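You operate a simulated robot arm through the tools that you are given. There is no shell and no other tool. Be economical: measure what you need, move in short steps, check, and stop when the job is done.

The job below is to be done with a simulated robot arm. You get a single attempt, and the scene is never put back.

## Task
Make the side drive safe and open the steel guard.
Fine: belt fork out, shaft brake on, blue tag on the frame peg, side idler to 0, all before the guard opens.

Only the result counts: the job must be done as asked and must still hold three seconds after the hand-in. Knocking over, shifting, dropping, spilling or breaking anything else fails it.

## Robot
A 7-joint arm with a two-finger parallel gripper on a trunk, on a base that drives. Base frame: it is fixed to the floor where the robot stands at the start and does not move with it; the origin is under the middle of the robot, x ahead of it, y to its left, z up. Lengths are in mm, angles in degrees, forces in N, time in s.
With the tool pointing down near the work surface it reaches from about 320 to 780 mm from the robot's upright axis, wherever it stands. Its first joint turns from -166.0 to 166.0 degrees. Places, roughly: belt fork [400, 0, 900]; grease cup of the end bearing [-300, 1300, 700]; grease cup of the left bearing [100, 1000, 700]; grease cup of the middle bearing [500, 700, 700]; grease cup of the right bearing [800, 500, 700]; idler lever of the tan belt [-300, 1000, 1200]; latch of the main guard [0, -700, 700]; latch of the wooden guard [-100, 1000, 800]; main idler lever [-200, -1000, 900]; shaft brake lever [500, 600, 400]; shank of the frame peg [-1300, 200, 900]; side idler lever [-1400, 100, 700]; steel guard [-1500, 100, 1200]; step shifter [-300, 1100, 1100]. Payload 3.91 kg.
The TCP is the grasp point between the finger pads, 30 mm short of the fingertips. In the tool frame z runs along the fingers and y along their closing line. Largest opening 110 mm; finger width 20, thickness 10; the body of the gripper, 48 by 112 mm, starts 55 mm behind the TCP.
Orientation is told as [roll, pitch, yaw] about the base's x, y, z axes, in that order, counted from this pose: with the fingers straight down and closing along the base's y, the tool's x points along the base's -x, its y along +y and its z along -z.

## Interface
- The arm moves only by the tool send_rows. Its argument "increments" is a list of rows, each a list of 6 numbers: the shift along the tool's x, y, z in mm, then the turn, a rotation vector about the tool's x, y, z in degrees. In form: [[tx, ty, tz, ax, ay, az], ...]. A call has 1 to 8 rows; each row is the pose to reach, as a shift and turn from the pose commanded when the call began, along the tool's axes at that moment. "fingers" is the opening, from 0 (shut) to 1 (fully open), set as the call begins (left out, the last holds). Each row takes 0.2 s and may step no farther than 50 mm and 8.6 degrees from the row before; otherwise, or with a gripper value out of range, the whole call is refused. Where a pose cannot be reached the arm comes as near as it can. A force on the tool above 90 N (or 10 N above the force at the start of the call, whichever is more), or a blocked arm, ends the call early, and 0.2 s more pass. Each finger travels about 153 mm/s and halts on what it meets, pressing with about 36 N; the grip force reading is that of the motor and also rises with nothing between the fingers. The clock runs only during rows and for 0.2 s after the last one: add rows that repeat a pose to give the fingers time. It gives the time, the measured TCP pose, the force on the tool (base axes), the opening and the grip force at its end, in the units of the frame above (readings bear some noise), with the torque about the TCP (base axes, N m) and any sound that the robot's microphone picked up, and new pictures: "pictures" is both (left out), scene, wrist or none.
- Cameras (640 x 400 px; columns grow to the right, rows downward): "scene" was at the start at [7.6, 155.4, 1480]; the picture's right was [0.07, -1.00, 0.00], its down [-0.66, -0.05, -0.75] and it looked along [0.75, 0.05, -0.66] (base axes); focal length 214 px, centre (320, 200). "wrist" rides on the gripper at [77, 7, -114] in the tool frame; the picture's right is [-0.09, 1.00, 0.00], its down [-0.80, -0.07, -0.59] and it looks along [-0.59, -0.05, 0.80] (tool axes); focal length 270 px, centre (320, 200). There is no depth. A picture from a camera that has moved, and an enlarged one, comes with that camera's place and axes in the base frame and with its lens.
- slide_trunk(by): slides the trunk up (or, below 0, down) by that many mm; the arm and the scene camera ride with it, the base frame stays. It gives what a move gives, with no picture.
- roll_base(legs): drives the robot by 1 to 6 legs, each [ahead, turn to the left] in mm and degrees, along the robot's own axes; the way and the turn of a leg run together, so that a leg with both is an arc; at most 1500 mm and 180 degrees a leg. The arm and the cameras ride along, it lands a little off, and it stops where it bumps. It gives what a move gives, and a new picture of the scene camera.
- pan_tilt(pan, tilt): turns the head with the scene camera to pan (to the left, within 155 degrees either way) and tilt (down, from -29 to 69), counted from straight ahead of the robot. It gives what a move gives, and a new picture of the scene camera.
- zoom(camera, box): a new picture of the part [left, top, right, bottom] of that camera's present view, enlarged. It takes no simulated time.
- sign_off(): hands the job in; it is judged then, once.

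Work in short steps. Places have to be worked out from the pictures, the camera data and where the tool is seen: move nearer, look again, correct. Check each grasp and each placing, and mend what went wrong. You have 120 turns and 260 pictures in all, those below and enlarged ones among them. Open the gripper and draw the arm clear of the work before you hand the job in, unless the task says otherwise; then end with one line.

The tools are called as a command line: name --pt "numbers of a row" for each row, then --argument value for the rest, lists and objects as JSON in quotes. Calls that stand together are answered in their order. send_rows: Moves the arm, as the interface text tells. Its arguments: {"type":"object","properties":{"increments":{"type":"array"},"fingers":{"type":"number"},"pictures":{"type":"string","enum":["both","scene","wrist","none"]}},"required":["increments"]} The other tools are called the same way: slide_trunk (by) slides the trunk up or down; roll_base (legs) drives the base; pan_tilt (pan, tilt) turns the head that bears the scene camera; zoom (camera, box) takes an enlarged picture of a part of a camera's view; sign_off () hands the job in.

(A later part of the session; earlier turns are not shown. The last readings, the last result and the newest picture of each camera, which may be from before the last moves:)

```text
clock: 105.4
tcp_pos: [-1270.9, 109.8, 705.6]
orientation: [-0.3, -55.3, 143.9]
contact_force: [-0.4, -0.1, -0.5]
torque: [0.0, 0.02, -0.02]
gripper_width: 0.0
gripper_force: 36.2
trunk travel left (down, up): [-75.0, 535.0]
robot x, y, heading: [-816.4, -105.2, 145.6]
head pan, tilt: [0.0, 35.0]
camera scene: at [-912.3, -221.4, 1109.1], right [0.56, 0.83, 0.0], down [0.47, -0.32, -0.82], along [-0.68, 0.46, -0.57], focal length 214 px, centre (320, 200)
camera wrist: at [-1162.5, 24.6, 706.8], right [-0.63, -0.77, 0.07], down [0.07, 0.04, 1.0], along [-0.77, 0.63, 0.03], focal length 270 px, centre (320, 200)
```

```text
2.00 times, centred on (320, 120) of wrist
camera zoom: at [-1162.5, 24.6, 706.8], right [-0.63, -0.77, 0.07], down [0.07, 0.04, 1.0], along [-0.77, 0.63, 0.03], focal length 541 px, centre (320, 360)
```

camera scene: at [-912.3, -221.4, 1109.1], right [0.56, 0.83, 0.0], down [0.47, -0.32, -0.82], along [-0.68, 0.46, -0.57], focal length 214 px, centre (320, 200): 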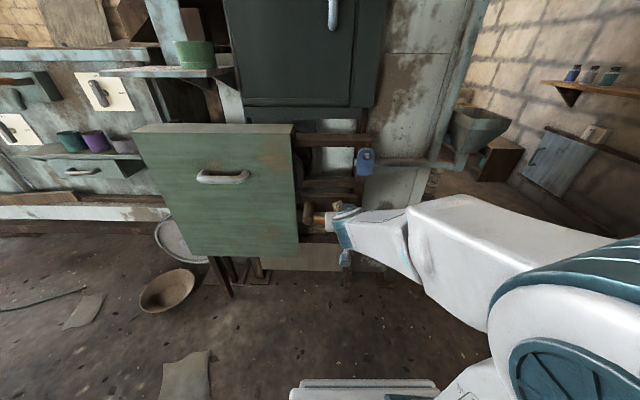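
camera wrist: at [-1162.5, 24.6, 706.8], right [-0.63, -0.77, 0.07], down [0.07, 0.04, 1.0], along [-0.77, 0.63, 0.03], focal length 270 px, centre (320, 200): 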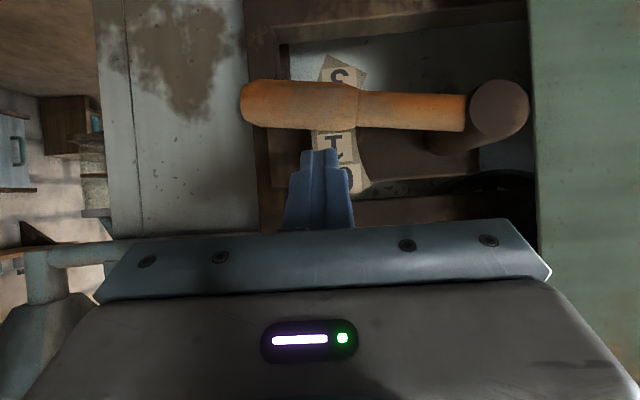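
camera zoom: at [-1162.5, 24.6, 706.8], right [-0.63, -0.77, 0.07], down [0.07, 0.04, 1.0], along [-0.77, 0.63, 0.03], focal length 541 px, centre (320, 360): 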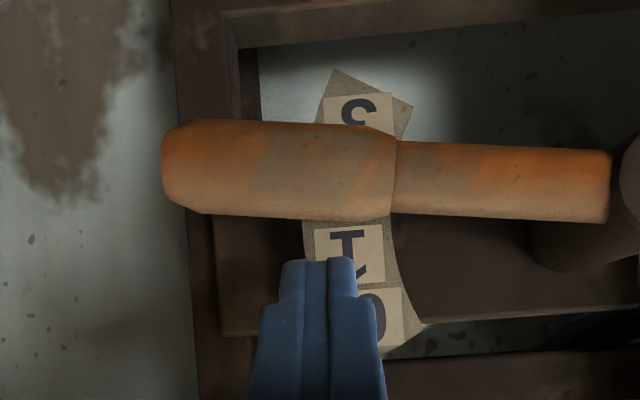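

The handle is at "2" (0 is ~25° further up). My depth/height estimates for the handle disagree, so I lower the tool 100 mm (staying clear in front) to get a vertical baseline.

send_rows --pt "30 0 16 0 0 0" --pt "58 0 33 0 0 0" --pt "87 0 50 0 0 0" --pictures "wrist"

zoom --camera "scene" --box '[280, 140, 400, 240]'

```text
clock: 106.2
tcp_pos: [-1261.2, 102.8, 604.8]
orientation: [-0.2, -55.3, 143.9]
contact_force: [-0.8, 0.8, 0.3]
torque: [-0.04, 0.03, 0.02]
gripper_width: 0.3
gripper_force: 35.1
trunk travel left (down, up): [-75.0, 535.0]
robot x, y, heading: [-821.4, -103.3, 145.6]
head pan, tilt: [0.0, 35.0]
camera wrist: at [-1154.5, 17.5, 606.3], right [-0.63, -0.77, 0.07], down [0.07, 0.04, 1.0], along [-0.77, 0.63, 0.03], focal length 270 px, centre (320, 200)
```

wrist: 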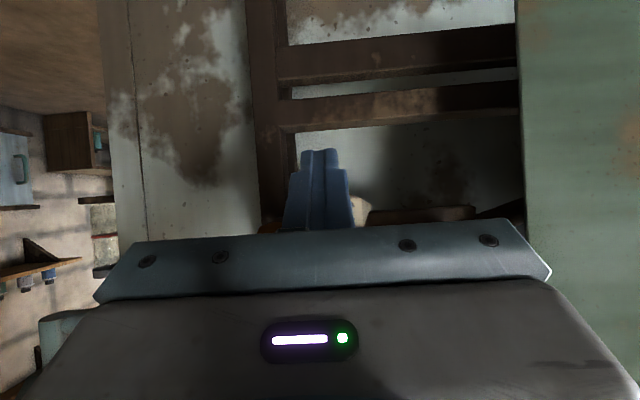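

```text
4.00 times, centred on (340, 190) of scene
camera zoom: at [-911.5, -221.9, 1109.2], right [0.56, 0.83, 0.0], down [0.47, -0.32, -0.82], along [-0.68, 0.46, -0.57], focal length 858 px, centre (240, 240)
```

zoom: 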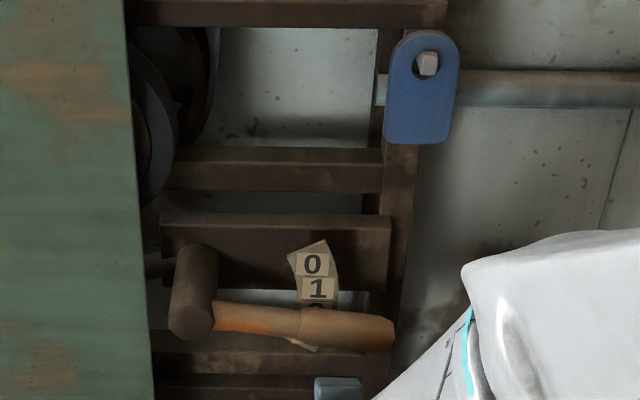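

Now clear: my trunk move nudged the lever from 1 to 2; hub ≈ [r -775, z 657], "0" is at +22°. I'll go horizontal below the handle's outer end and lift it.

send_rows --pt "6 -8 6 0 -7 0" --pt "12 -16 12 0 -14 0" --pt "18 -24 18 0 -21 0" --pt "24 -33 20 0 -28 0" --pt "27 -33 22 0 -35 0"

zoom --camera "scene" --box '[280, 140, 400, 240]'

```text
clock: 107.4
tcp_pos: [-1288.1, 151.2, 556.8]
orientation: [-153.8, -89.6, -62.4]
contact_force: [-0.5, -0.2, 0.0]
torque: [-0.04, -0.01, 0.01]
gripper_width: 0.0
gripper_force: 35.8
out of reach, approached as far as the arm can: row 1, 2, 3, 4, 5
trunk travel left (down, up): [-75.0, 535.0]
robot x, y, heading: [-814.7, -105.7, 145.6]
head pan, tilt: [0.0, 35.0]
camera scene: at [-911.5, -221.9, 1109.2], right [0.56, 0.83, 0.0], down [0.47, -0.32, -0.82], along [-0.68, 0.46, -0.57], focal length 214 px, centre (320, 200)
camera wrist: at [-1200.0, 78.1, 480.3], right [-0.59, -0.8, 0.09], down [0.52, -0.3, 0.8], along [-0.62, 0.52, 0.6], focal length 270 px, centre (320, 200)
```

scene: 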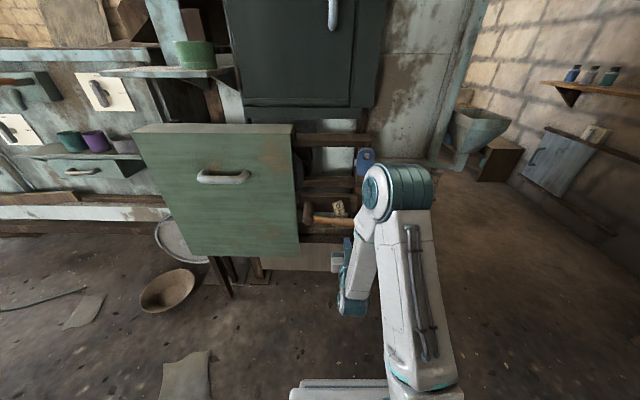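
wrist: 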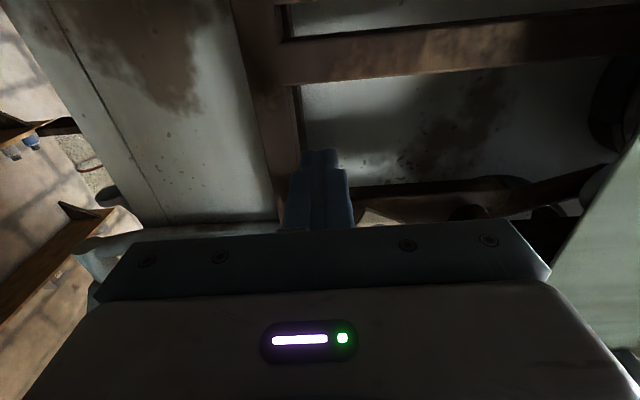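

```text
4.00 times, centred on (340, 190) of scene
camera zoom: at [-911.5, -221.9, 1109.2], right [0.56, 0.83, 0.0], down [0.47, -0.32, -0.82], along [-0.68, 0.46, -0.57], focal length 858 px, centre (240, 240)
```

zoom: 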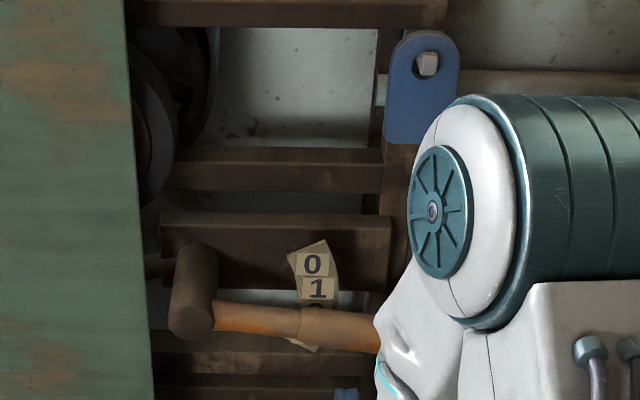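

Tool is horizontal beneath the handle end (TCP z 557; handle bottom ≈ 622). Raise 45 mm and check.

send_rows --pt "-15 -8 0 0 0 0" --pt "-30 -8 0 0 0 0" --pt "-45 -8 0 0 0 0" --pictures "wrist"

zoom --camera "scene" --box '[280, 140, 400, 240]'

```text
clock: 108.2
tcp_pos: [-1292.9, 159.2, 599.7]
orientation: [-145.7, -89.7, -70.6]
contact_force: [0.2, 0.1, 0.5]
torque: [0.02, 0.03, -0.03]
gripper_width: 0.0
gripper_force: 35.8
out of reach, approached as far as the arm can: row 1, 2, 3
trunk travel left (down, up): [-75.0, 535.0]
robot x, y, heading: [-819.6, -103.7, 145.6]
head pan, tilt: [0.0, 35.0]
camera wrist: at [-1205.1, 87.5, 523.3], right [-0.59, -0.8, 0.09], down [0.52, -0.3, 0.8], along [-0.62, 0.52, 0.6], focal length 270 px, centre (320, 200)
```

wrist: 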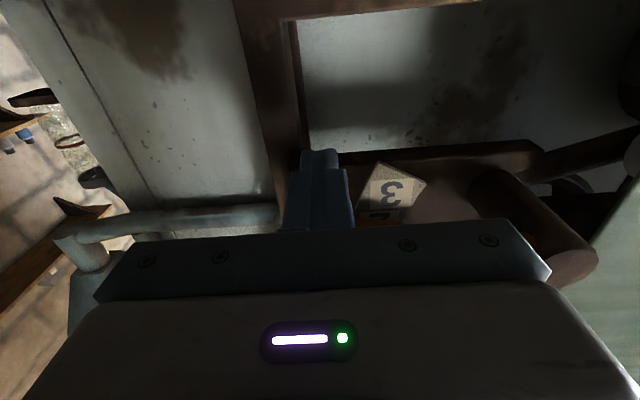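

```text
4.00 times, centred on (340, 190) of scene
camera zoom: at [-912.0, -221.7, 1109.1], right [0.56, 0.83, 0.0], down [0.47, -0.32, -0.82], along [-0.68, 0.46, -0.57], focal length 858 px, centre (240, 240)
```

zoom: 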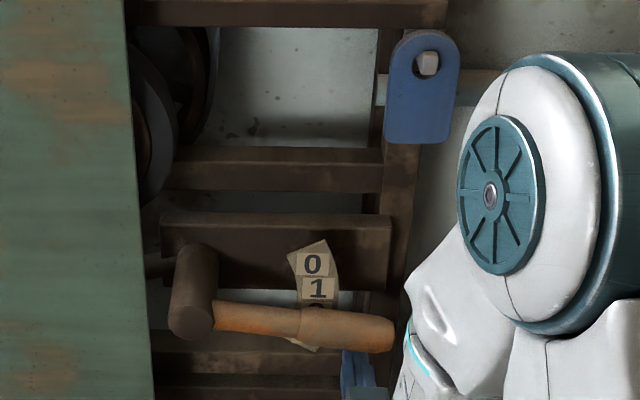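

Fingers are under the handle's outer part. Continue raising and watch the lever.

send_rows --pt "-12 0 0 0 0 0" --pt "-24 0 0 0 0 0" --pt "-36 0 0 0 0 0" --pictures "none"

zoom --camera "scene" --box '[280, 140, 400, 240]'

```text
clock: 109.0
tcp_pos: [-1295.0, 157.4, 637.4]
orientation: [-152.5, -89.7, -63.8]
contact_force: [0.3, 0.7, 0.1]
torque: [-0.03, -0.01, -0.01]
gripper_width: 0.1
gripper_force: 36.1
trunk travel left (down, up): [-75.0, 535.0]
robot x, y, heading: [-816.2, -106.3, 145.3]
head pan, tilt: [0.0, 35.0]
```

```text
4.00 times, centred on (340, 190) of scene
camera zoom: at [-911.9, -221.7, 1109.2], right [0.56, 0.83, 0.0], down [0.47, -0.32, -0.82], along [-0.68, 0.46, -0.57], focal length 858 px, centre (240, 240)
```

zoom: 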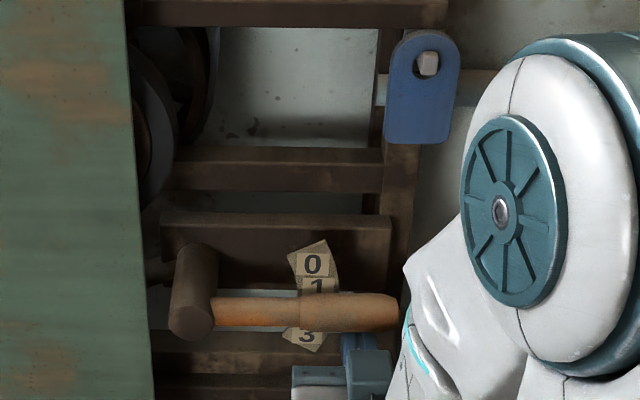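

The lever moved up toward 1 without force. Continue raising.

send_rows --pt "-12 0 0 0 0 0" --pt "-24 0 0 0 0 0" --pt "-36 0 0 0 0 0" --pictures "none"

zoom --camera "scene" --box '[280, 140, 400, 240]'

```text
clock: 109.8
tcp_pos: [-1293.5, 158.4, 673.5]
orientation: [-153.2, -89.7, -63.3]
contact_force: [0.9, 0.5, -0.6]
torque: [-0.01, 0.0, -0.02]
gripper_width: 0.0
gripper_force: 36.2
trunk travel left (down, up): [-75.0, 535.0]
robot x, y, heading: [-816.8, -102.1, 145.6]
head pan, tilt: [0.0, 35.0]
```

```text
4.00 times, centred on (340, 190) of scene
camera zoom: at [-911.9, -221.7, 1109.3], right [0.56, 0.83, 0.0], down [0.47, -0.32, -0.82], along [-0.68, 0.46, -0.57], focal length 858 px, centre (240, 240)
```

zoom: 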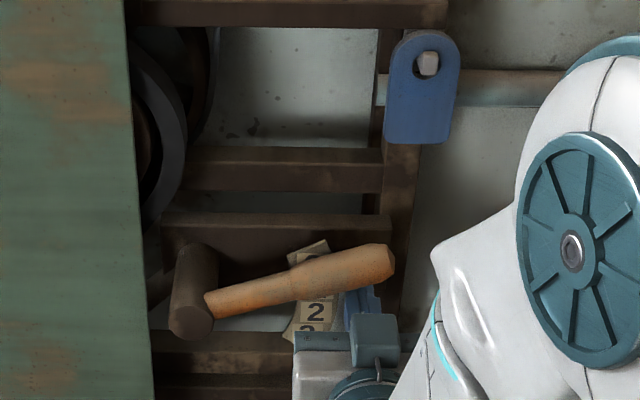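

Lever now near 0. Push a bit more to find the stop.

send_rows --pt "-6 0 0 0 0 0" --pt "-12 0 0 0 0 0" --pictures "wrist"

zoom --camera "scene" --box '[280, 140, 400, 240]'

```text
clock: 110.4
tcp_pos: [-1292.6, 158.2, 680.6]
orientation: [-28.6, -89.5, 172.3]
contact_force: [-1.0, -0.7, -27.6]
torque: [0.25, -0.28, -0.03]
gripper_width: 0.1
gripper_force: 36.1
trunk travel left (down, up): [-75.0, 535.0]
robot x, y, heading: [-816.4, -104.5, 145.3]
head pan, tilt: [0.0, 35.0]
camera wrist: at [-1204.3, 85.4, 603.9], right [-0.59, -0.8, 0.08], down [0.51, -0.29, 0.81], along [-0.62, 0.52, 0.59], focal length 270 px, centre (320, 200)
```

wrist: 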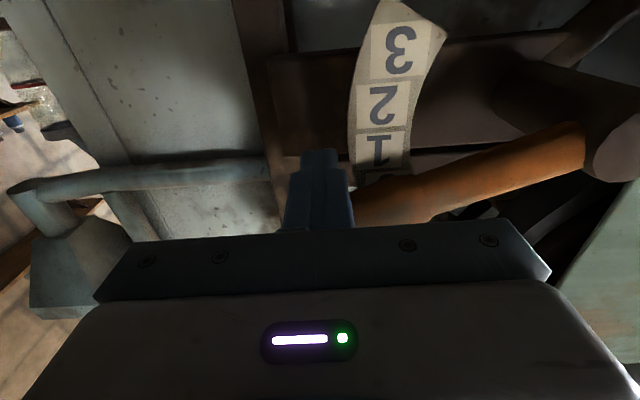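

```text
4.00 times, centred on (340, 190) of scene
camera zoom: at [-913.5, -221.0, 1108.5], right [0.56, 0.83, 0.0], down [0.47, -0.32, -0.82], along [-0.68, 0.46, -0.58], focal length 858 px, centre (240, 240)
```

zoom: 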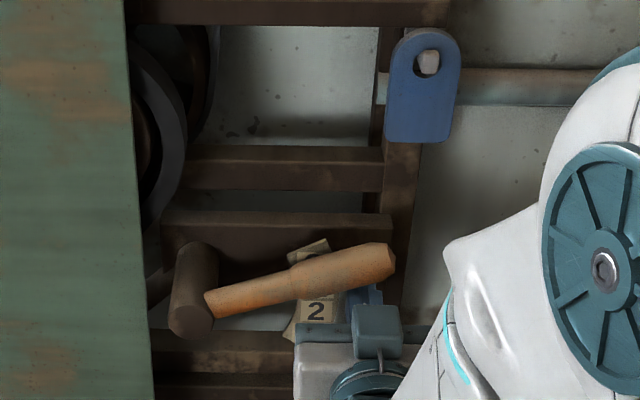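

27 N with no further motion: the lever is at its end stop, 0. Lower away and verify it stays.

send_rows --pt "15 0 0 0 0 0" --pt "30 0 0 0 0 0" --pt "50 0 0 0 0 0" --pictures "none"

zoom --camera "scene" --box '[280, 140, 400, 240]'

zoom --camera "wrist" --box '[0, 0, 640, 400]'

```text
clock: 111.2
tcp_pos: [-1294.9, 157.7, 636.4]
orientation: [-151.8, -89.5, -64.5]
contact_force: [0.3, 0.5, 0.3]
torque: [-0.02, 0.01, 0.02]
gripper_width: 0.0
gripper_force: 36.1
trunk travel left (down, up): [-75.0, 535.0]
robot x, y, heading: [-818.6, -101.2, 145.8]
head pan, tilt: [0.0, 35.0]
```

```text
4.00 times, centred on (340, 190) of scene
camera zoom: at [-911.7, -221.8, 1109.3], right [0.56, 0.83, 0.0], down [0.47, -0.32, -0.82], along [-0.68, 0.46, -0.57], focal length 858 px, centre (240, 240)
```

zoom: 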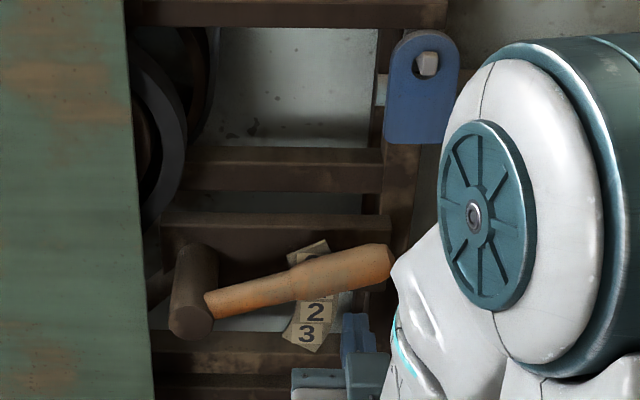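

```text
1.00 times, centred on (320, 200) of wrist (not enlarged: the box is as wide or as high as the picture)
camera zoom: at [-1207.2, 86.6, 557.8], right [-0.59, -0.8, 0.09], down [0.52, -0.3, 0.8], along [-0.62, 0.51, 0.6], focal length 270 px, centre (320, 200)
```

zoom: 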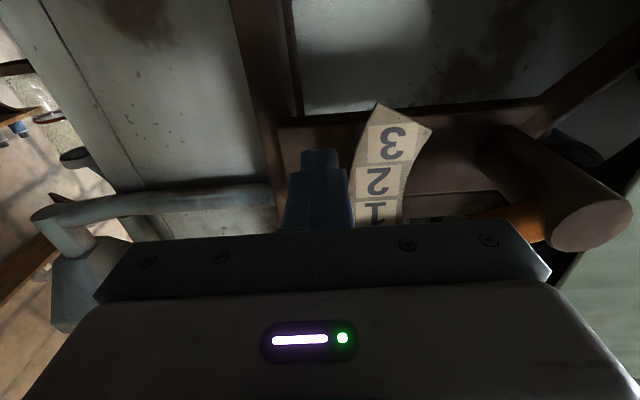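

Lever stays at 0. Back the base off 130 mm, then raise the trunk for the guard.

roll_base --legs '[[-130, 0]]'

slide_trunk --by 380

pan_tilt --pan 0 --tilt 25

zoom --camera "scene" --box '[240, 60, 440, 220]'

```text
clock: 112.5
tcp_pos: [-1186.3, 83.6, 635.6]
orientation: [-143.3, -89.7, -73.0]
contact_force: [-0.5, -0.2, -0.2]
torque: [0.0, -0.01, 0.01]
gripper_width: 0.2
gripper_force: 36.7
trunk travel left (down, up): [-75.0, 535.0]
robot x, y, heading: [-708.9, -181.8, 145.4]
head pan, tilt: [0.0, 35.0]
camera scene: at [-803.7, -295.8, 1109.2], right [0.56, 0.83, 0.0], down [0.47, -0.32, -0.82], along [-0.68, 0.46, -0.57], focal length 214 px, centre (320, 200)
```

scene: 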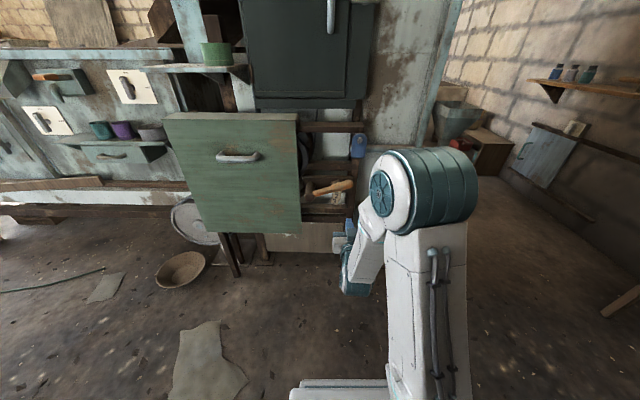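

```text
clock: 116.2
tcp_pos: [-1187.0, 84.7, 1015.4]
orientation: [-142.7, -89.8, -73.6]
contact_force: [-0.3, -0.4, 0.2]
torque: [0.01, -0.01, -0.03]
gripper_width: 0.3
gripper_force: 35.6
trunk travel left (down, up): [-455.0, 155.0]
robot x, y, heading: [-712.8, -174.5, 145.6]
head pan, tilt: [0.0, 35.0]
```

```text
clock: 116.9
tcp_pos: [-1186.1, 84.2, 1016.2]
orientation: [-142.8, -89.7, -73.5]
contact_force: [0.0, 0.8, 0.1]
torque: [0.01, 0.02, 0.01]
gripper_width: 0.2
gripper_force: 35.9
trunk travel left (down, up): [-455.0, 155.0]
robot x, y, heading: [-711.6, -178.2, 145.9]
head pan, tilt: [0.0, 25.0]
camera scene: at [-807.1, -293.5, 1504.9], right [0.56, 0.83, 0.0], down [0.35, -0.24, -0.91], along [-0.75, 0.51, -0.42], focal length 214 px, centre (320, 200)
```

scene: 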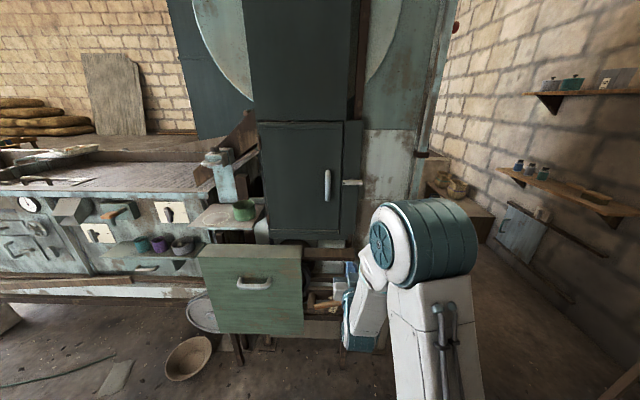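

```text
2.50 times, centred on (340, 140) of scene
camera zoom: at [-807.1, -293.5, 1504.9], right [0.56, 0.83, 0.0], down [0.35, -0.24, -0.91], along [-0.75, 0.51, -0.42], focal length 536 px, centre (270, 350)
```

zoom: 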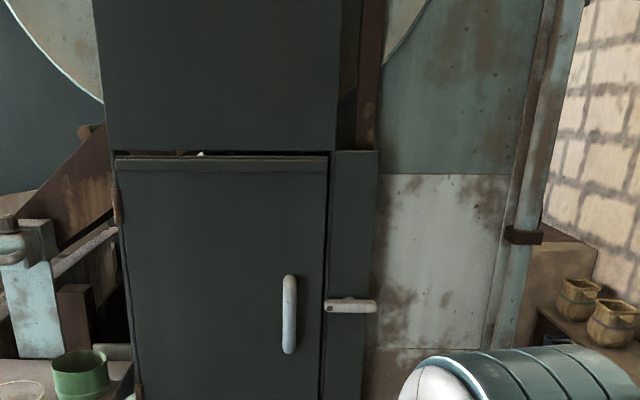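

Zoom on the latch and handle.

zoom --camera "scene" --box '[320, 155, 380, 215]'

zoom --camera "wrist" --box '[0, 0, 640, 400]'

```text
6.67 times, centred on (350, 185) of scene
camera zoom: at [-807.1, -293.5, 1504.9], right [0.56, 0.83, 0.0], down [0.35, -0.24, -0.91], along [-0.75, 0.51, -0.42], focal length 1430 px, centre (120, 300)
```

zoom: 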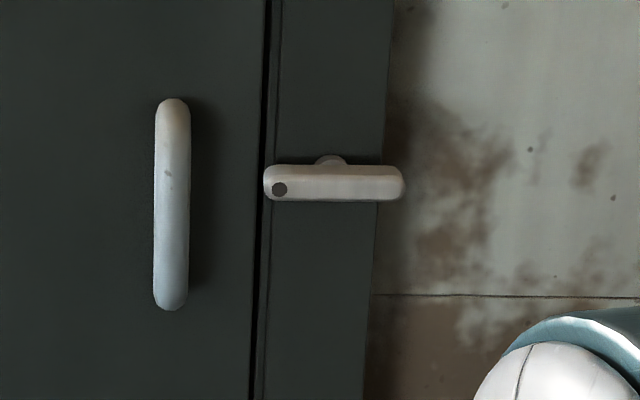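

```text
1.00 times, centred on (320, 200) of wrist (not enlarged: the box is as wide or as high as the picture)
camera zoom: at [-1099.0, 12.5, 937.5], right [-0.59, -0.8, 0.09], down [0.52, -0.3, 0.8], along [-0.62, 0.52, 0.6], focal length 270 px, centre (320, 200)
```

zoom: 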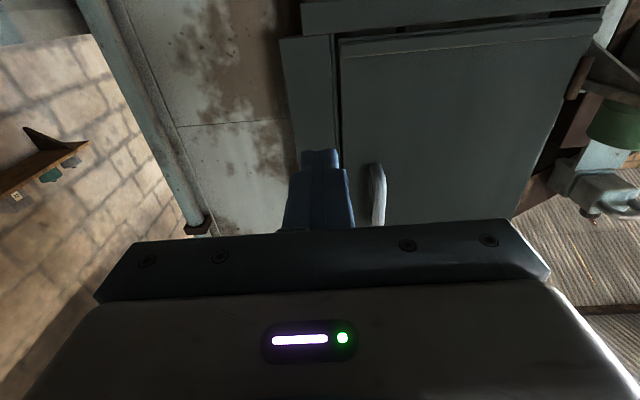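

The latch is a 77 mm turn-bar beside the door gap, dot toward the door, pivot ≈ [r -615, z 1229]; hinges are on the left. I bring the horizontal closed fingers below its right end at a stand-off to look.

send_rows --pt "-30 -8 20 0 0 0" --pt "-60 -16 40 0 0 0" --pt "-90 -24 60 0 0 0" --pt "-120 -32 80 0 0 0" --pt "-150 -38 100 0 0 0" --pt "-165 -44 130 0 0 0"

zoom --camera "scene" --box '[310, 140, 400, 220]'

```text
clock: 118.3
tcp_pos: [-1266.2, 196.6, 1180.1]
orientation: [-132.5, -89.7, -83.8]
contact_force: [0.5, -0.7, 0.1]
torque: [-0.01, -0.01, -0.02]
gripper_width: 0.3
gripper_force: 36.3
trunk travel left (down, up): [-455.0, 155.0]
robot x, y, heading: [-712.7, -173.6, 145.7]
head pan, tilt: [0.0, 25.0]
camera scene: at [-807.2, -293.4, 1504.9], right [0.56, 0.83, 0.0], down [0.35, -0.24, -0.91], along [-0.75, 0.51, -0.42], focal length 214 px, centre (320, 200)
camera wrist: at [-1177.5, 124.9, 1101.9], right [-0.59, -0.8, 0.08], down [0.52, -0.3, 0.8], along [-0.62, 0.52, 0.59], focal length 270 px, centre (320, 200)
```

scene: 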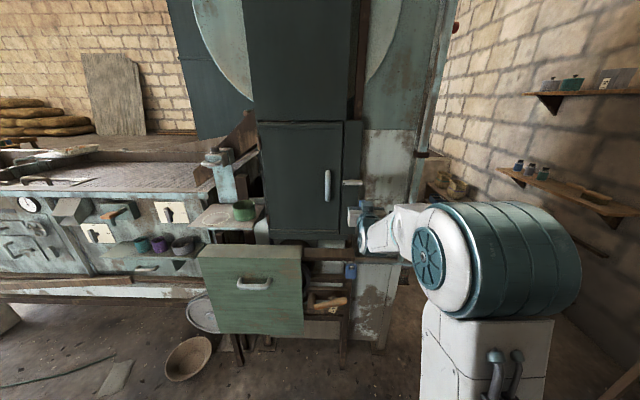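
wrist: 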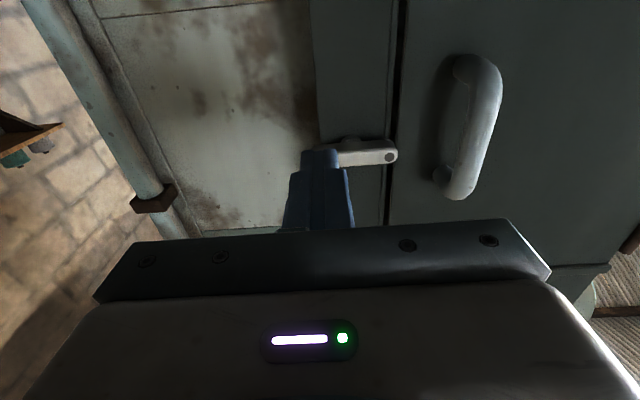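

```text
5.00 times, centred on (355, 180) of scene
camera zoom: at [-807.2, -293.4, 1504.9], right [0.56, 0.83, 0.0], down [0.35, -0.24, -0.91], along [-0.75, 0.51, -0.42], focal length 1072 px, centre (145, 300)
```

zoom: 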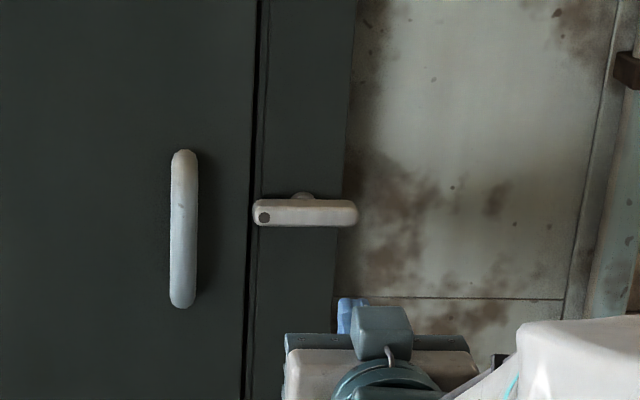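

Dot end at [f 1248, r -644, z 1219]; right end ≈ r -572. Advance 92 mm so the tips are just below the right end.

send_rows --pt "0 0 45 0 0 0" --pt "0 0 80 0 0 0" --pt "0 -2 92 0 0 0" --pictures "wrist"

zoom --camera "scene" --box '[320, 155, 380, 215]'

```text
clock: 119.1
tcp_pos: [-1339.8, 251.8, 1180.1]
orientation: [-147.3, -89.8, -68.9]
contact_force: [-0.3, -0.4, 1.0]
torque: [0.06, 0.04, -0.02]
gripper_width: 0.0
gripper_force: 36.2
trunk travel left (down, up): [-455.0, 155.0]
robot x, y, heading: [-707.0, -177.4, 145.5]
head pan, tilt: [0.0, 25.0]
camera wrist: at [-1251.3, 180.1, 1102.4], right [-0.59, -0.8, 0.09], down [0.52, -0.3, 0.8], along [-0.62, 0.52, 0.6], focal length 270 px, centre (320, 200)
```

wrist: 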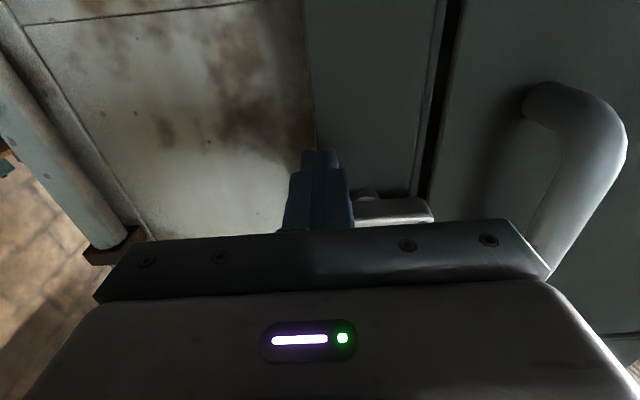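

```text
6.67 times, centred on (350, 185) of scene
camera zoom: at [-807.1, -293.4, 1504.9], right [0.56, 0.83, 0.0], down [0.35, -0.24, -0.91], along [-0.75, 0.51, -0.42], focal length 1430 px, centre (120, 300)
```

zoom: 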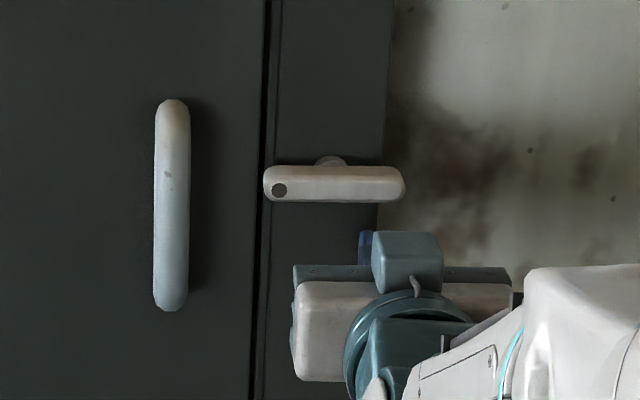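

Tips sit below the right end. Push up along the first half of the arc and check.

send_rows --pt "-10 0 0 0 0 0" --pt "-20 -3 0 0 0 0" --pt "-32 -6 0 0 0 0" --pt "-44 -7 0 0 0 0" --pictures "wrist"

zoom --camera "scene" --box '[320, 155, 380, 215]'

```text
clock: 120.1
tcp_pos: [-1336.7, 256.2, 1202.7]
orientation: [-6.3, -87.8, 150.2]
contact_force: [16.7, -17.5, -66.5]
torque: [-0.1, -0.34, 0.21]
gripper_width: 0.0
gripper_force: 35.8
trunk travel left (down, up): [-455.0, 155.0]
robot x, y, heading: [-708.3, -178.3, 145.7]
head pan, tilt: [0.0, 25.0]
camera wrist: at [-1246.4, 182.4, 1130.1], right [-0.59, -0.8, 0.08], down [0.49, -0.28, 0.82], along [-0.64, 0.53, 0.56], focal length 270 px, centre (320, 200)
```

wrist: 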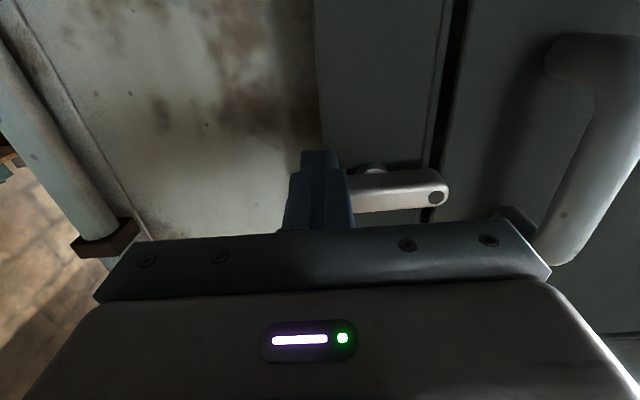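

```text
6.67 times, centred on (350, 185) of scene
camera zoom: at [-810.4, -292.0, 1503.6], right [0.56, 0.83, 0.0], down [0.35, -0.24, -0.91], along [-0.75, 0.51, -0.43], focal length 1430 px, centre (120, 300)
```

zoom: 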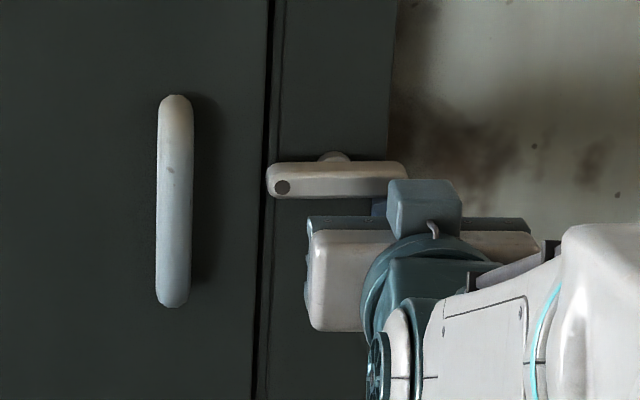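

This direction is blocked (66 N), so it must turn the other way. I drop, back out, and go above the right end to push it down.

send_rows --pt "30 5 0 0 0 0" --pt "55 5 0 0 0 0" --pt "55 5 -25 0 0 0" --pt "55 5 -60 0 0 0" --pictures "none"

send_rows --pt "-30 0 0 0 0 0" --pt "-65 0 0 0 0 0" --pt "-100 0 0 0 0 0" --pt "-100 0 20 0 0 0" --pictures "wrist"

zoom --camera "scene" --box '[320, 135, 380, 195]'

```text
clock: 121.1
tcp_pos: [-1287.1, 217.2, 1172.8]
orientation: [-159.1, -89.6, -57.1]
contact_force: [0.5, -0.8, 0.8]
torque: [-0.02, -0.03, 0.02]
gripper_width: 0.0
gripper_force: 36.0
trunk travel left (down, up): [-455.0, 155.0]
robot x, y, heading: [-710.6, -178.2, 145.7]
head pan, tilt: [0.0, 25.0]
```

```text
clock: 122.1
tcp_pos: [-1302.7, 229.8, 1269.9]
orientation: [-141.4, -89.8, -74.9]
contact_force: [-0.6, 0.2, -0.6]
torque: [-0.04, 0.04, 0.01]
gripper_width: 0.2
gripper_force: 35.5
trunk travel left (down, up): [-455.0, 155.0]
robot x, y, heading: [-709.6, -177.6, 145.8]
head pan, tilt: [0.0, 25.0]
camera wrist: at [-1215.5, 158.1, 1192.8], right [-0.59, -0.8, 0.09], down [0.52, -0.3, 0.8], along [-0.62, 0.52, 0.59], focal length 270 px, centre (320, 200)
```

wrist: 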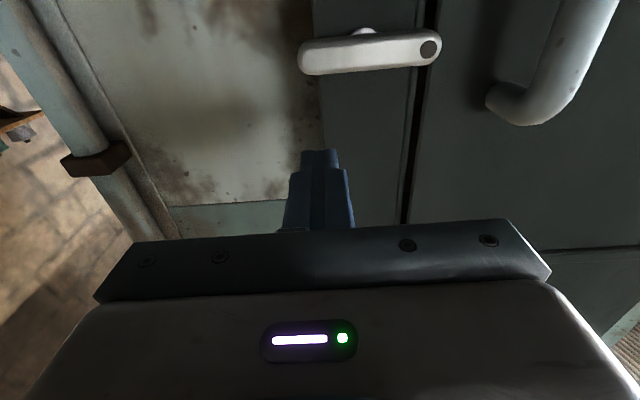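

```text
6.67 times, centred on (350, 165) of scene
camera zoom: at [-807.3, -293.3, 1504.9], right [0.56, 0.83, 0.0], down [0.35, -0.24, -0.91], along [-0.75, 0.51, -0.42], focal length 1430 px, centre (120, 433)
```

zoom: 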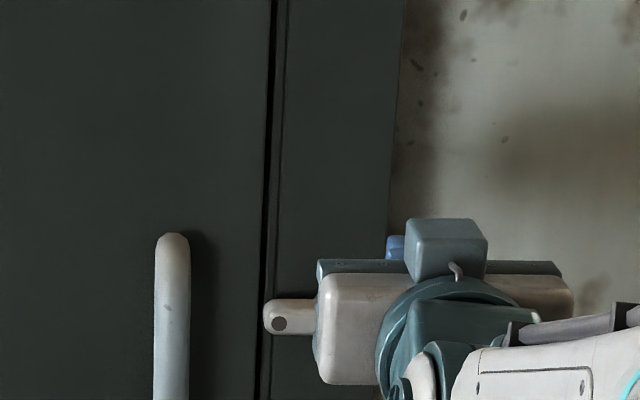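

Now above the right end. Advance 40 mm and push down along the arc.

send_rows --pt "0 0 20 0 0 0" --pt "0 2 40 0 0 0" --pt "20 2 40 0 0 0" --pt "32 0 40 0 0 0" --pt "44 -2 40 0 0 0" --pictures "wrist"

zoom --camera "scene" --box '[320, 145, 380, 205]'

```text
clock: 123.3
tcp_pos: [-1335.1, 255.6, 1226.1]
orientation: [-149.4, -89.9, -66.8]
contact_force: [0.3, 0.2, -0.6]
torque: [0.0, 0.02, -0.01]
gripper_width: 0.0
gripper_force: 35.8
trunk travel left (down, up): [-455.0, 155.0]
robot x, y, heading: [-708.8, -174.8, 145.7]
head pan, tilt: [0.0, 25.0]
camera wrist: at [-1248.0, 183.4, 1149.1], right [-0.59, -0.8, 0.09], down [0.52, -0.3, 0.8], along [-0.62, 0.52, 0.6], focal length 270 px, centre (320, 200)
```

wrist: 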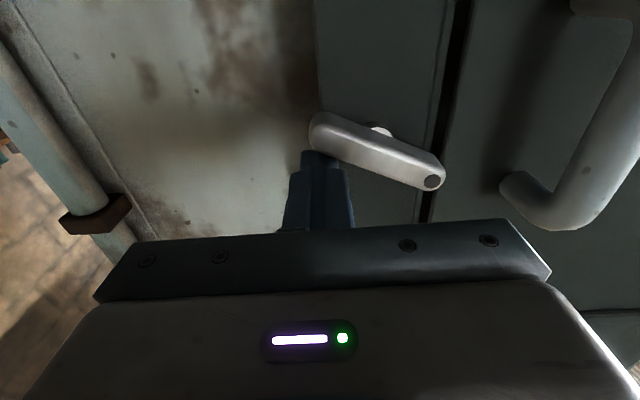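

```text
6.67 times, centred on (350, 175) of scene
camera zoom: at [-807.2, -293.4, 1504.9], right [0.56, 0.83, 0.0], down [0.35, -0.24, -0.91], along [-0.75, 0.51, -0.42], focal length 1430 px, centre (120, 367)
```

zoom: 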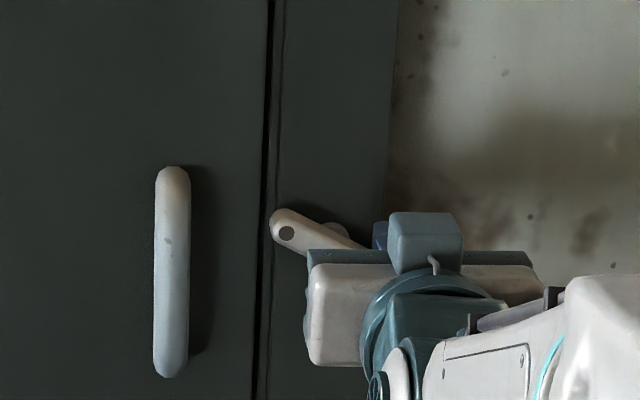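

It turns. Continue along the arc to vertical.

send_rows --pt "14 -1 0 0 0 0" --pt "28 5 0 0 0 0" --pt "37 14 0 0 0 0" --pt "40 22 0 0 0 0" --pictures "wrist"

zoom --camera "scene" --box '[320, 145, 380, 205]'

```text
clock: 124.3
tcp_pos: [-1345.7, 242.9, 1188.3]
orientation: [-171.1, -89.6, -45.5]
contact_force: [6.4, 12.2, 6.6]
torque: [-0.06, 0.11, -0.17]
gripper_width: 0.1
gripper_force: 36.1
trunk travel left (down, up): [-455.0, 155.0]
robot x, y, heading: [-710.0, -178.3, 145.6]
head pan, tilt: [0.0, 25.0]
camera wrist: at [-1258.5, 171.2, 1110.9], right [-0.6, -0.8, 0.09], down [0.52, -0.3, 0.8], along [-0.61, 0.52, 0.6], focal length 270 px, centre (320, 200)
```

wrist: 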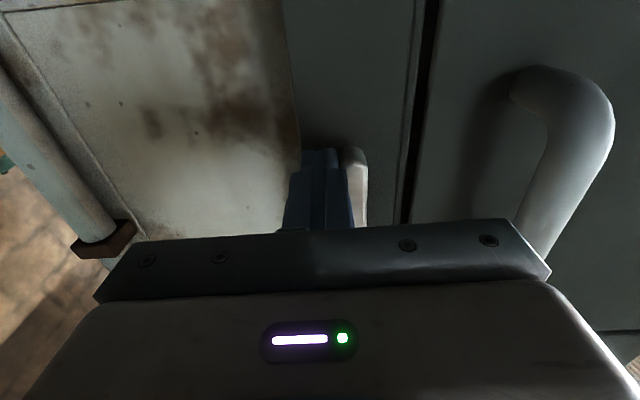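

```text
6.67 times, centred on (350, 175) of scene
camera zoom: at [-806.0, -291.5, 1505.3], right [0.57, 0.82, 0.0], down [0.35, -0.24, -0.91], along [-0.75, 0.51, -0.42], focal length 1430 px, centre (120, 367)
```

zoom: 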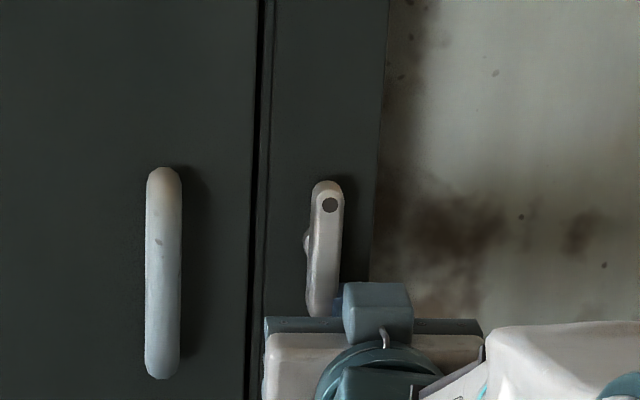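

The latch is vertical, dot up. A last 3 mm push for certainty, then withdraw and move in front of the handle with open fingers.

send_rows --pt "0 3 0 0 0 0" --pt "0 -6 0 0 0 0" --pt "0 -6 -40 0 0 0" --pt "0 -6 -85 0 0 0" --pictures "none"

send_rows --pt "-8 40 0 0 0 0" --pt "-18 80 0 0 0 0" --pt "-25 112 0 0 0 0" --pt "-25 112 0 0 0 0" --fingers 0.5

zoom --camera "scene" --box '[300, 145, 380, 215]'

```text
clock: 125.3
tcp_pos: [-1273.8, 194.3, 1184.9]
orientation: [-132.9, -89.8, -83.4]
contact_force: [0.1, -0.2, -0.4]
torque: [0.01, -0.02, 0.02]
gripper_width: 0.0
gripper_force: 36.2
trunk travel left (down, up): [-455.0, 155.0]
robot x, y, heading: [-708.0, -177.9, 146.0]
head pan, tilt: [0.0, 25.0]
```

```text
clock: 126.3
tcp_pos: [-1342.3, 102.0, 1210.3]
orientation: [-142.9, -89.7, -73.4]
contact_force: [0.1, -0.4, -0.7]
torque: [0.01, 0.0, -0.03]
gripper_width: 55.1
gripper_force: 0.1
trunk travel left (down, up): [-455.0, 155.0]
robot x, y, heading: [-707.8, -176.5, 145.5]
head pan, tilt: [0.0, 25.0]
camera scene: at [-807.2, -293.5, 1504.9], right [0.56, 0.83, 0.0], down [0.35, -0.24, -0.91], along [-0.75, 0.51, -0.42], focal length 214 px, centre (320, 200)
camera wrist: at [-1254.3, 29.9, 1132.7], right [-0.59, -0.8, 0.09], down [0.52, -0.3, 0.8], along [-0.62, 0.52, 0.6], focal length 270 px, centre (320, 200)
```

scene: 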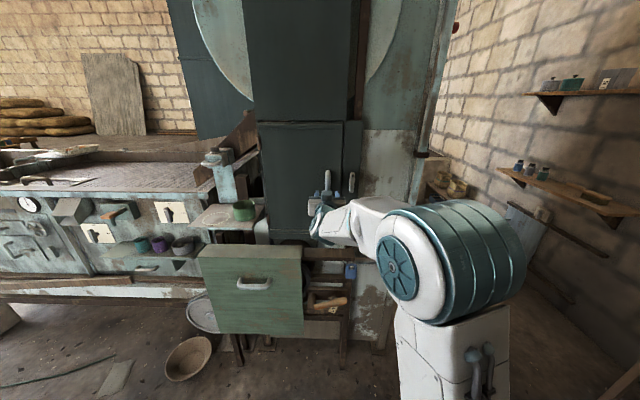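
wrist: 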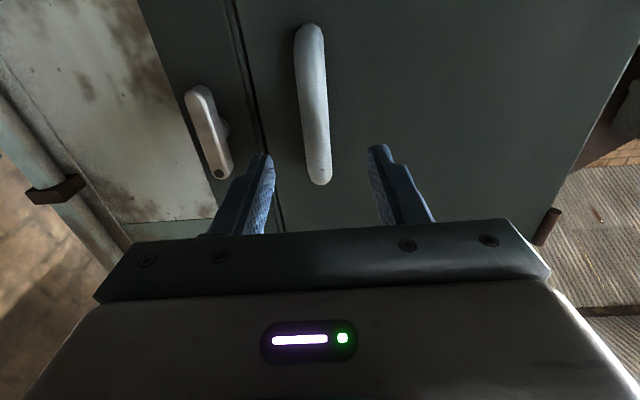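

```text
5.71 times, centred on (340, 180) of scene
camera zoom: at [-807.2, -293.5, 1504.9], right [0.56, 0.83, 0.0], down [0.35, -0.24, -0.91], along [-0.75, 0.51, -0.42], focal length 1226 px, centre (206, 314)
```

zoom: 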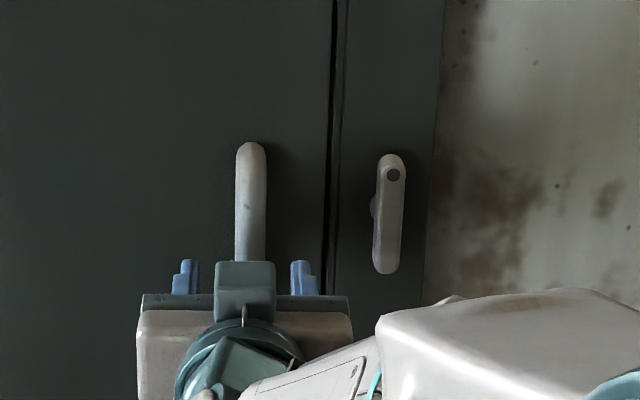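

Handle bar: r≈-703, z 1148–1266, front f≈1236. Shift 4 mm right, advance 82 mm, then close.

send_rows --pt "0 -4 40 0 0 0" --pt "0 -4 70 0 0 0" --pt "0 -4 82 0 0 0" --pictures "none"

send_rows --pt "0 0 0 0 0 0" --pt "0 0 0 0 0 0" --pt "0 0 0 0 0 0" --fingers 0

```text
clock: 127.1
tcp_pos: [-1407.3, 155.6, 1210.8]
orientation: [-138.1, -89.7, -78.2]
contact_force: [0.8, 0.0, 0.2]
torque: [0.0, 0.01, 0.01]
gripper_width: 55.0
gripper_force: 0.0
trunk travel left (down, up): [-455.0, 155.0]
robot x, y, heading: [-704.3, -175.8, 145.5]
head pan, tilt: [0.0, 25.0]
```

```text
clock: 127.9
tcp_pos: [-1407.6, 153.4, 1212.0]
orientation: [-141.4, -89.6, -74.7]
contact_force: [-3.8, -4.0, 1.3]
torque: [-0.4, -0.11, -0.08]
gripper_width: 19.8
gripper_force: 44.9
trunk travel left (down, up): [-455.0, 155.0]
robot x, y, heading: [-710.4, -176.6, 145.8]
head pan, tilt: [0.0, 25.0]
camera scene: at [-807.5, -294.1, 1504.9], right [0.56, 0.83, 0.0], down [0.35, -0.24, -0.91], along [-0.75, 0.51, -0.42], focal length 214 px, centre (320, 200)
camera wrist: at [-1320.0, 82.0, 1133.8], right [-0.59, -0.8, 0.08], down [0.52, -0.3, 0.8], along [-0.62, 0.51, 0.6], focal length 270 px, centre (320, 200)
```

scene: 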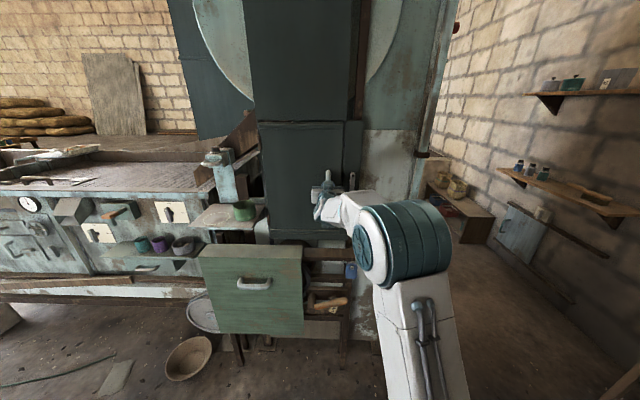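
wrist: 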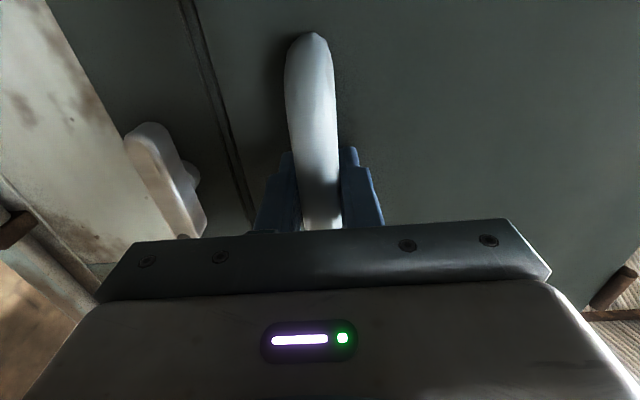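

Firm grip (19.8 mm). Pull along the hinge arc (hinge ≈ r -957), rotating the tool with the door: first 8°.

send_rows --pt "0 3 -18 4 0 0" --pt "0 7.5 -35 8 0 0" --pictures "wrist"

```text
clock: 128.5
tcp_pos: [-1381.9, 125.9, 1212.1]
orientation: [-151.1, -89.7, -73.1]
contact_force: [-3.7, -4.5, 2.2]
torque: [0.11, 0.73, 0.19]
gripper_width: 19.5
gripper_force: 45.3
trunk travel left (down, up): [-455.0, 155.0]
robot x, y, heading: [-708.7, -178.5, 145.7]
head pan, tilt: [0.0, 25.0]
camera wrist: at [-1306.4, 43.0, 1133.6], right [-0.7, -0.71, 0.09], down [0.48, -0.37, 0.8], along [-0.54, 0.6, 0.6], focal length 270 px, centre (320, 200)
```

wrist: 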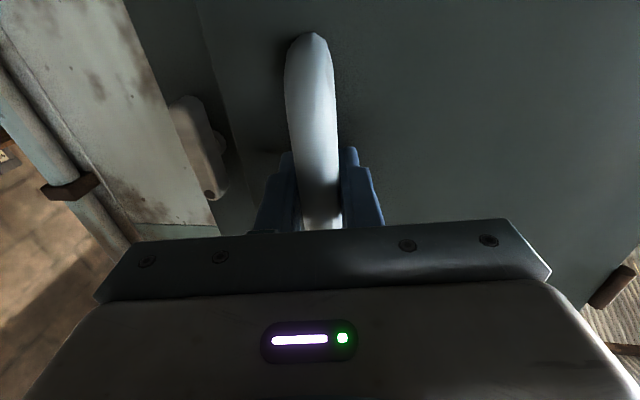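

The door opens easily. Continue another 32° on the same arc.

send_rows --pt "0 7.5 -35 8 0 0" --pt "0 19.8 -68.6 16 0 0" --pt "0 36.6 -100 24 0 0" --pt "0 57.7 -129 32 0 0"

```text
clock: 129.5
tcp_pos: [-1331.0, -6.8, 1211.4]
orientation: [166.5, -89.5, -63.0]
contact_force: [1.8, -0.7, 13.9]
torque: [1.04, 0.07, 0.2]
gripper_width: 19.3
gripper_force: 44.9
trunk travel left (down, up): [-455.0, 155.0]
robot x, y, heading: [-710.7, -176.9, 145.7]
head pan, tilt: [0.0, 25.0]
camera scene: at [-805.3, -294.5, 1505.1], right [0.56, 0.83, 0.0], down [0.35, -0.24, -0.91], along [-0.75, 0.51, -0.42], focal length 214 px, centre (320, 200)
camera wrist: at [-1311.1, -117.5, 1132.8], right [-0.97, -0.24, 0.09], down [0.21, -0.57, 0.8], along [-0.14, 0.79, 0.6], focal length 270 px, centre (320, 200)
```

scene: 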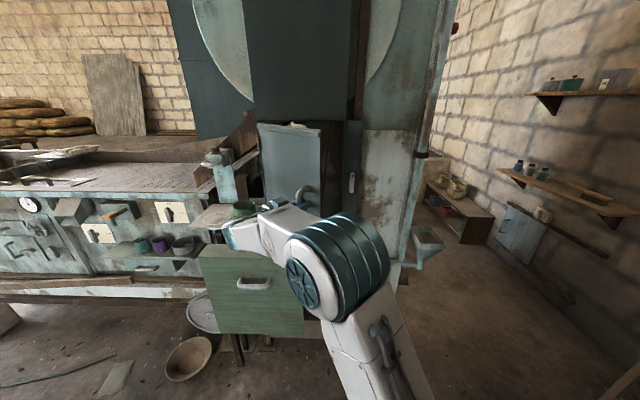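
wrist: 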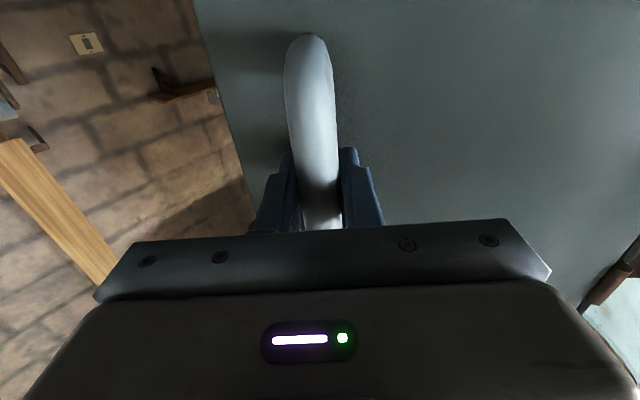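

Door is ~40° open. Continue another 24°.

send_rows --pt "0 7.5 -35 8 0 0" --pt "0 19.8 -68.6 16 0 0" --pt "0 36.6 -100 24 0 0"

```text
clock: 130.3
tcp_pos: [-1343.7, -111.9, 1210.4]
orientation: [137.5, -89.6, -57.7]
contact_force: [-14.2, 4.0, 21.4]
torque: [0.17, -0.2, 0.15]
gripper_width: 20.0
gripper_force: 45.4
trunk travel left (down, up): [-455.0, 155.0]
robot x, y, heading: [-709.0, -175.0, 145.8]
head pan, tilt: [0.0, 25.0]
camera scene: at [-807.6, -293.5, 1505.2], right [0.56, 0.83, 0.0], down [0.35, -0.24, -0.91], along [-0.75, 0.51, -0.42], focal length 214 px, centre (320, 200)
camera wrist: at [-1371.2, -220.9, 1132.6], right [-0.98, 0.18, 0.09], down [-0.03, -0.6, 0.8], along [0.2, 0.78, 0.6], focal length 270 px, centre (320, 200)
```

scene: 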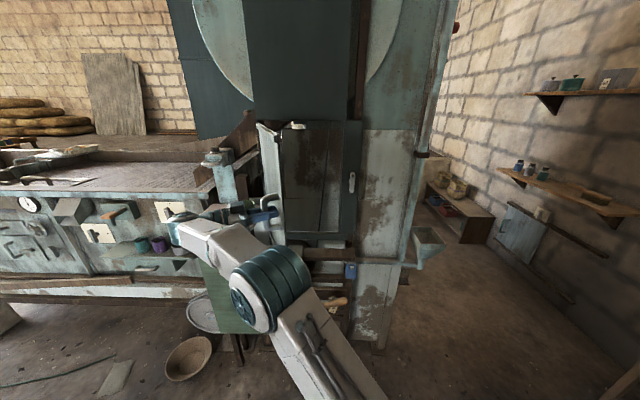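
wrist: 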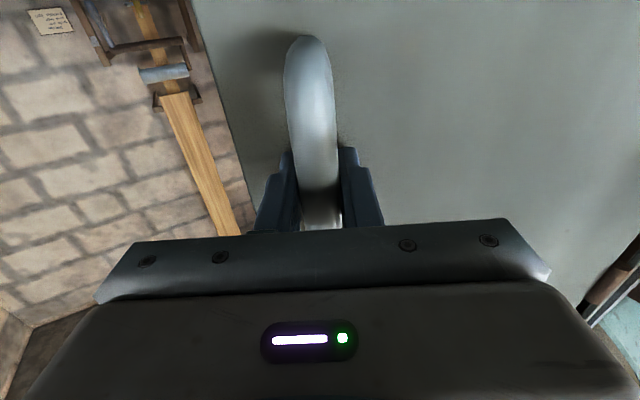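

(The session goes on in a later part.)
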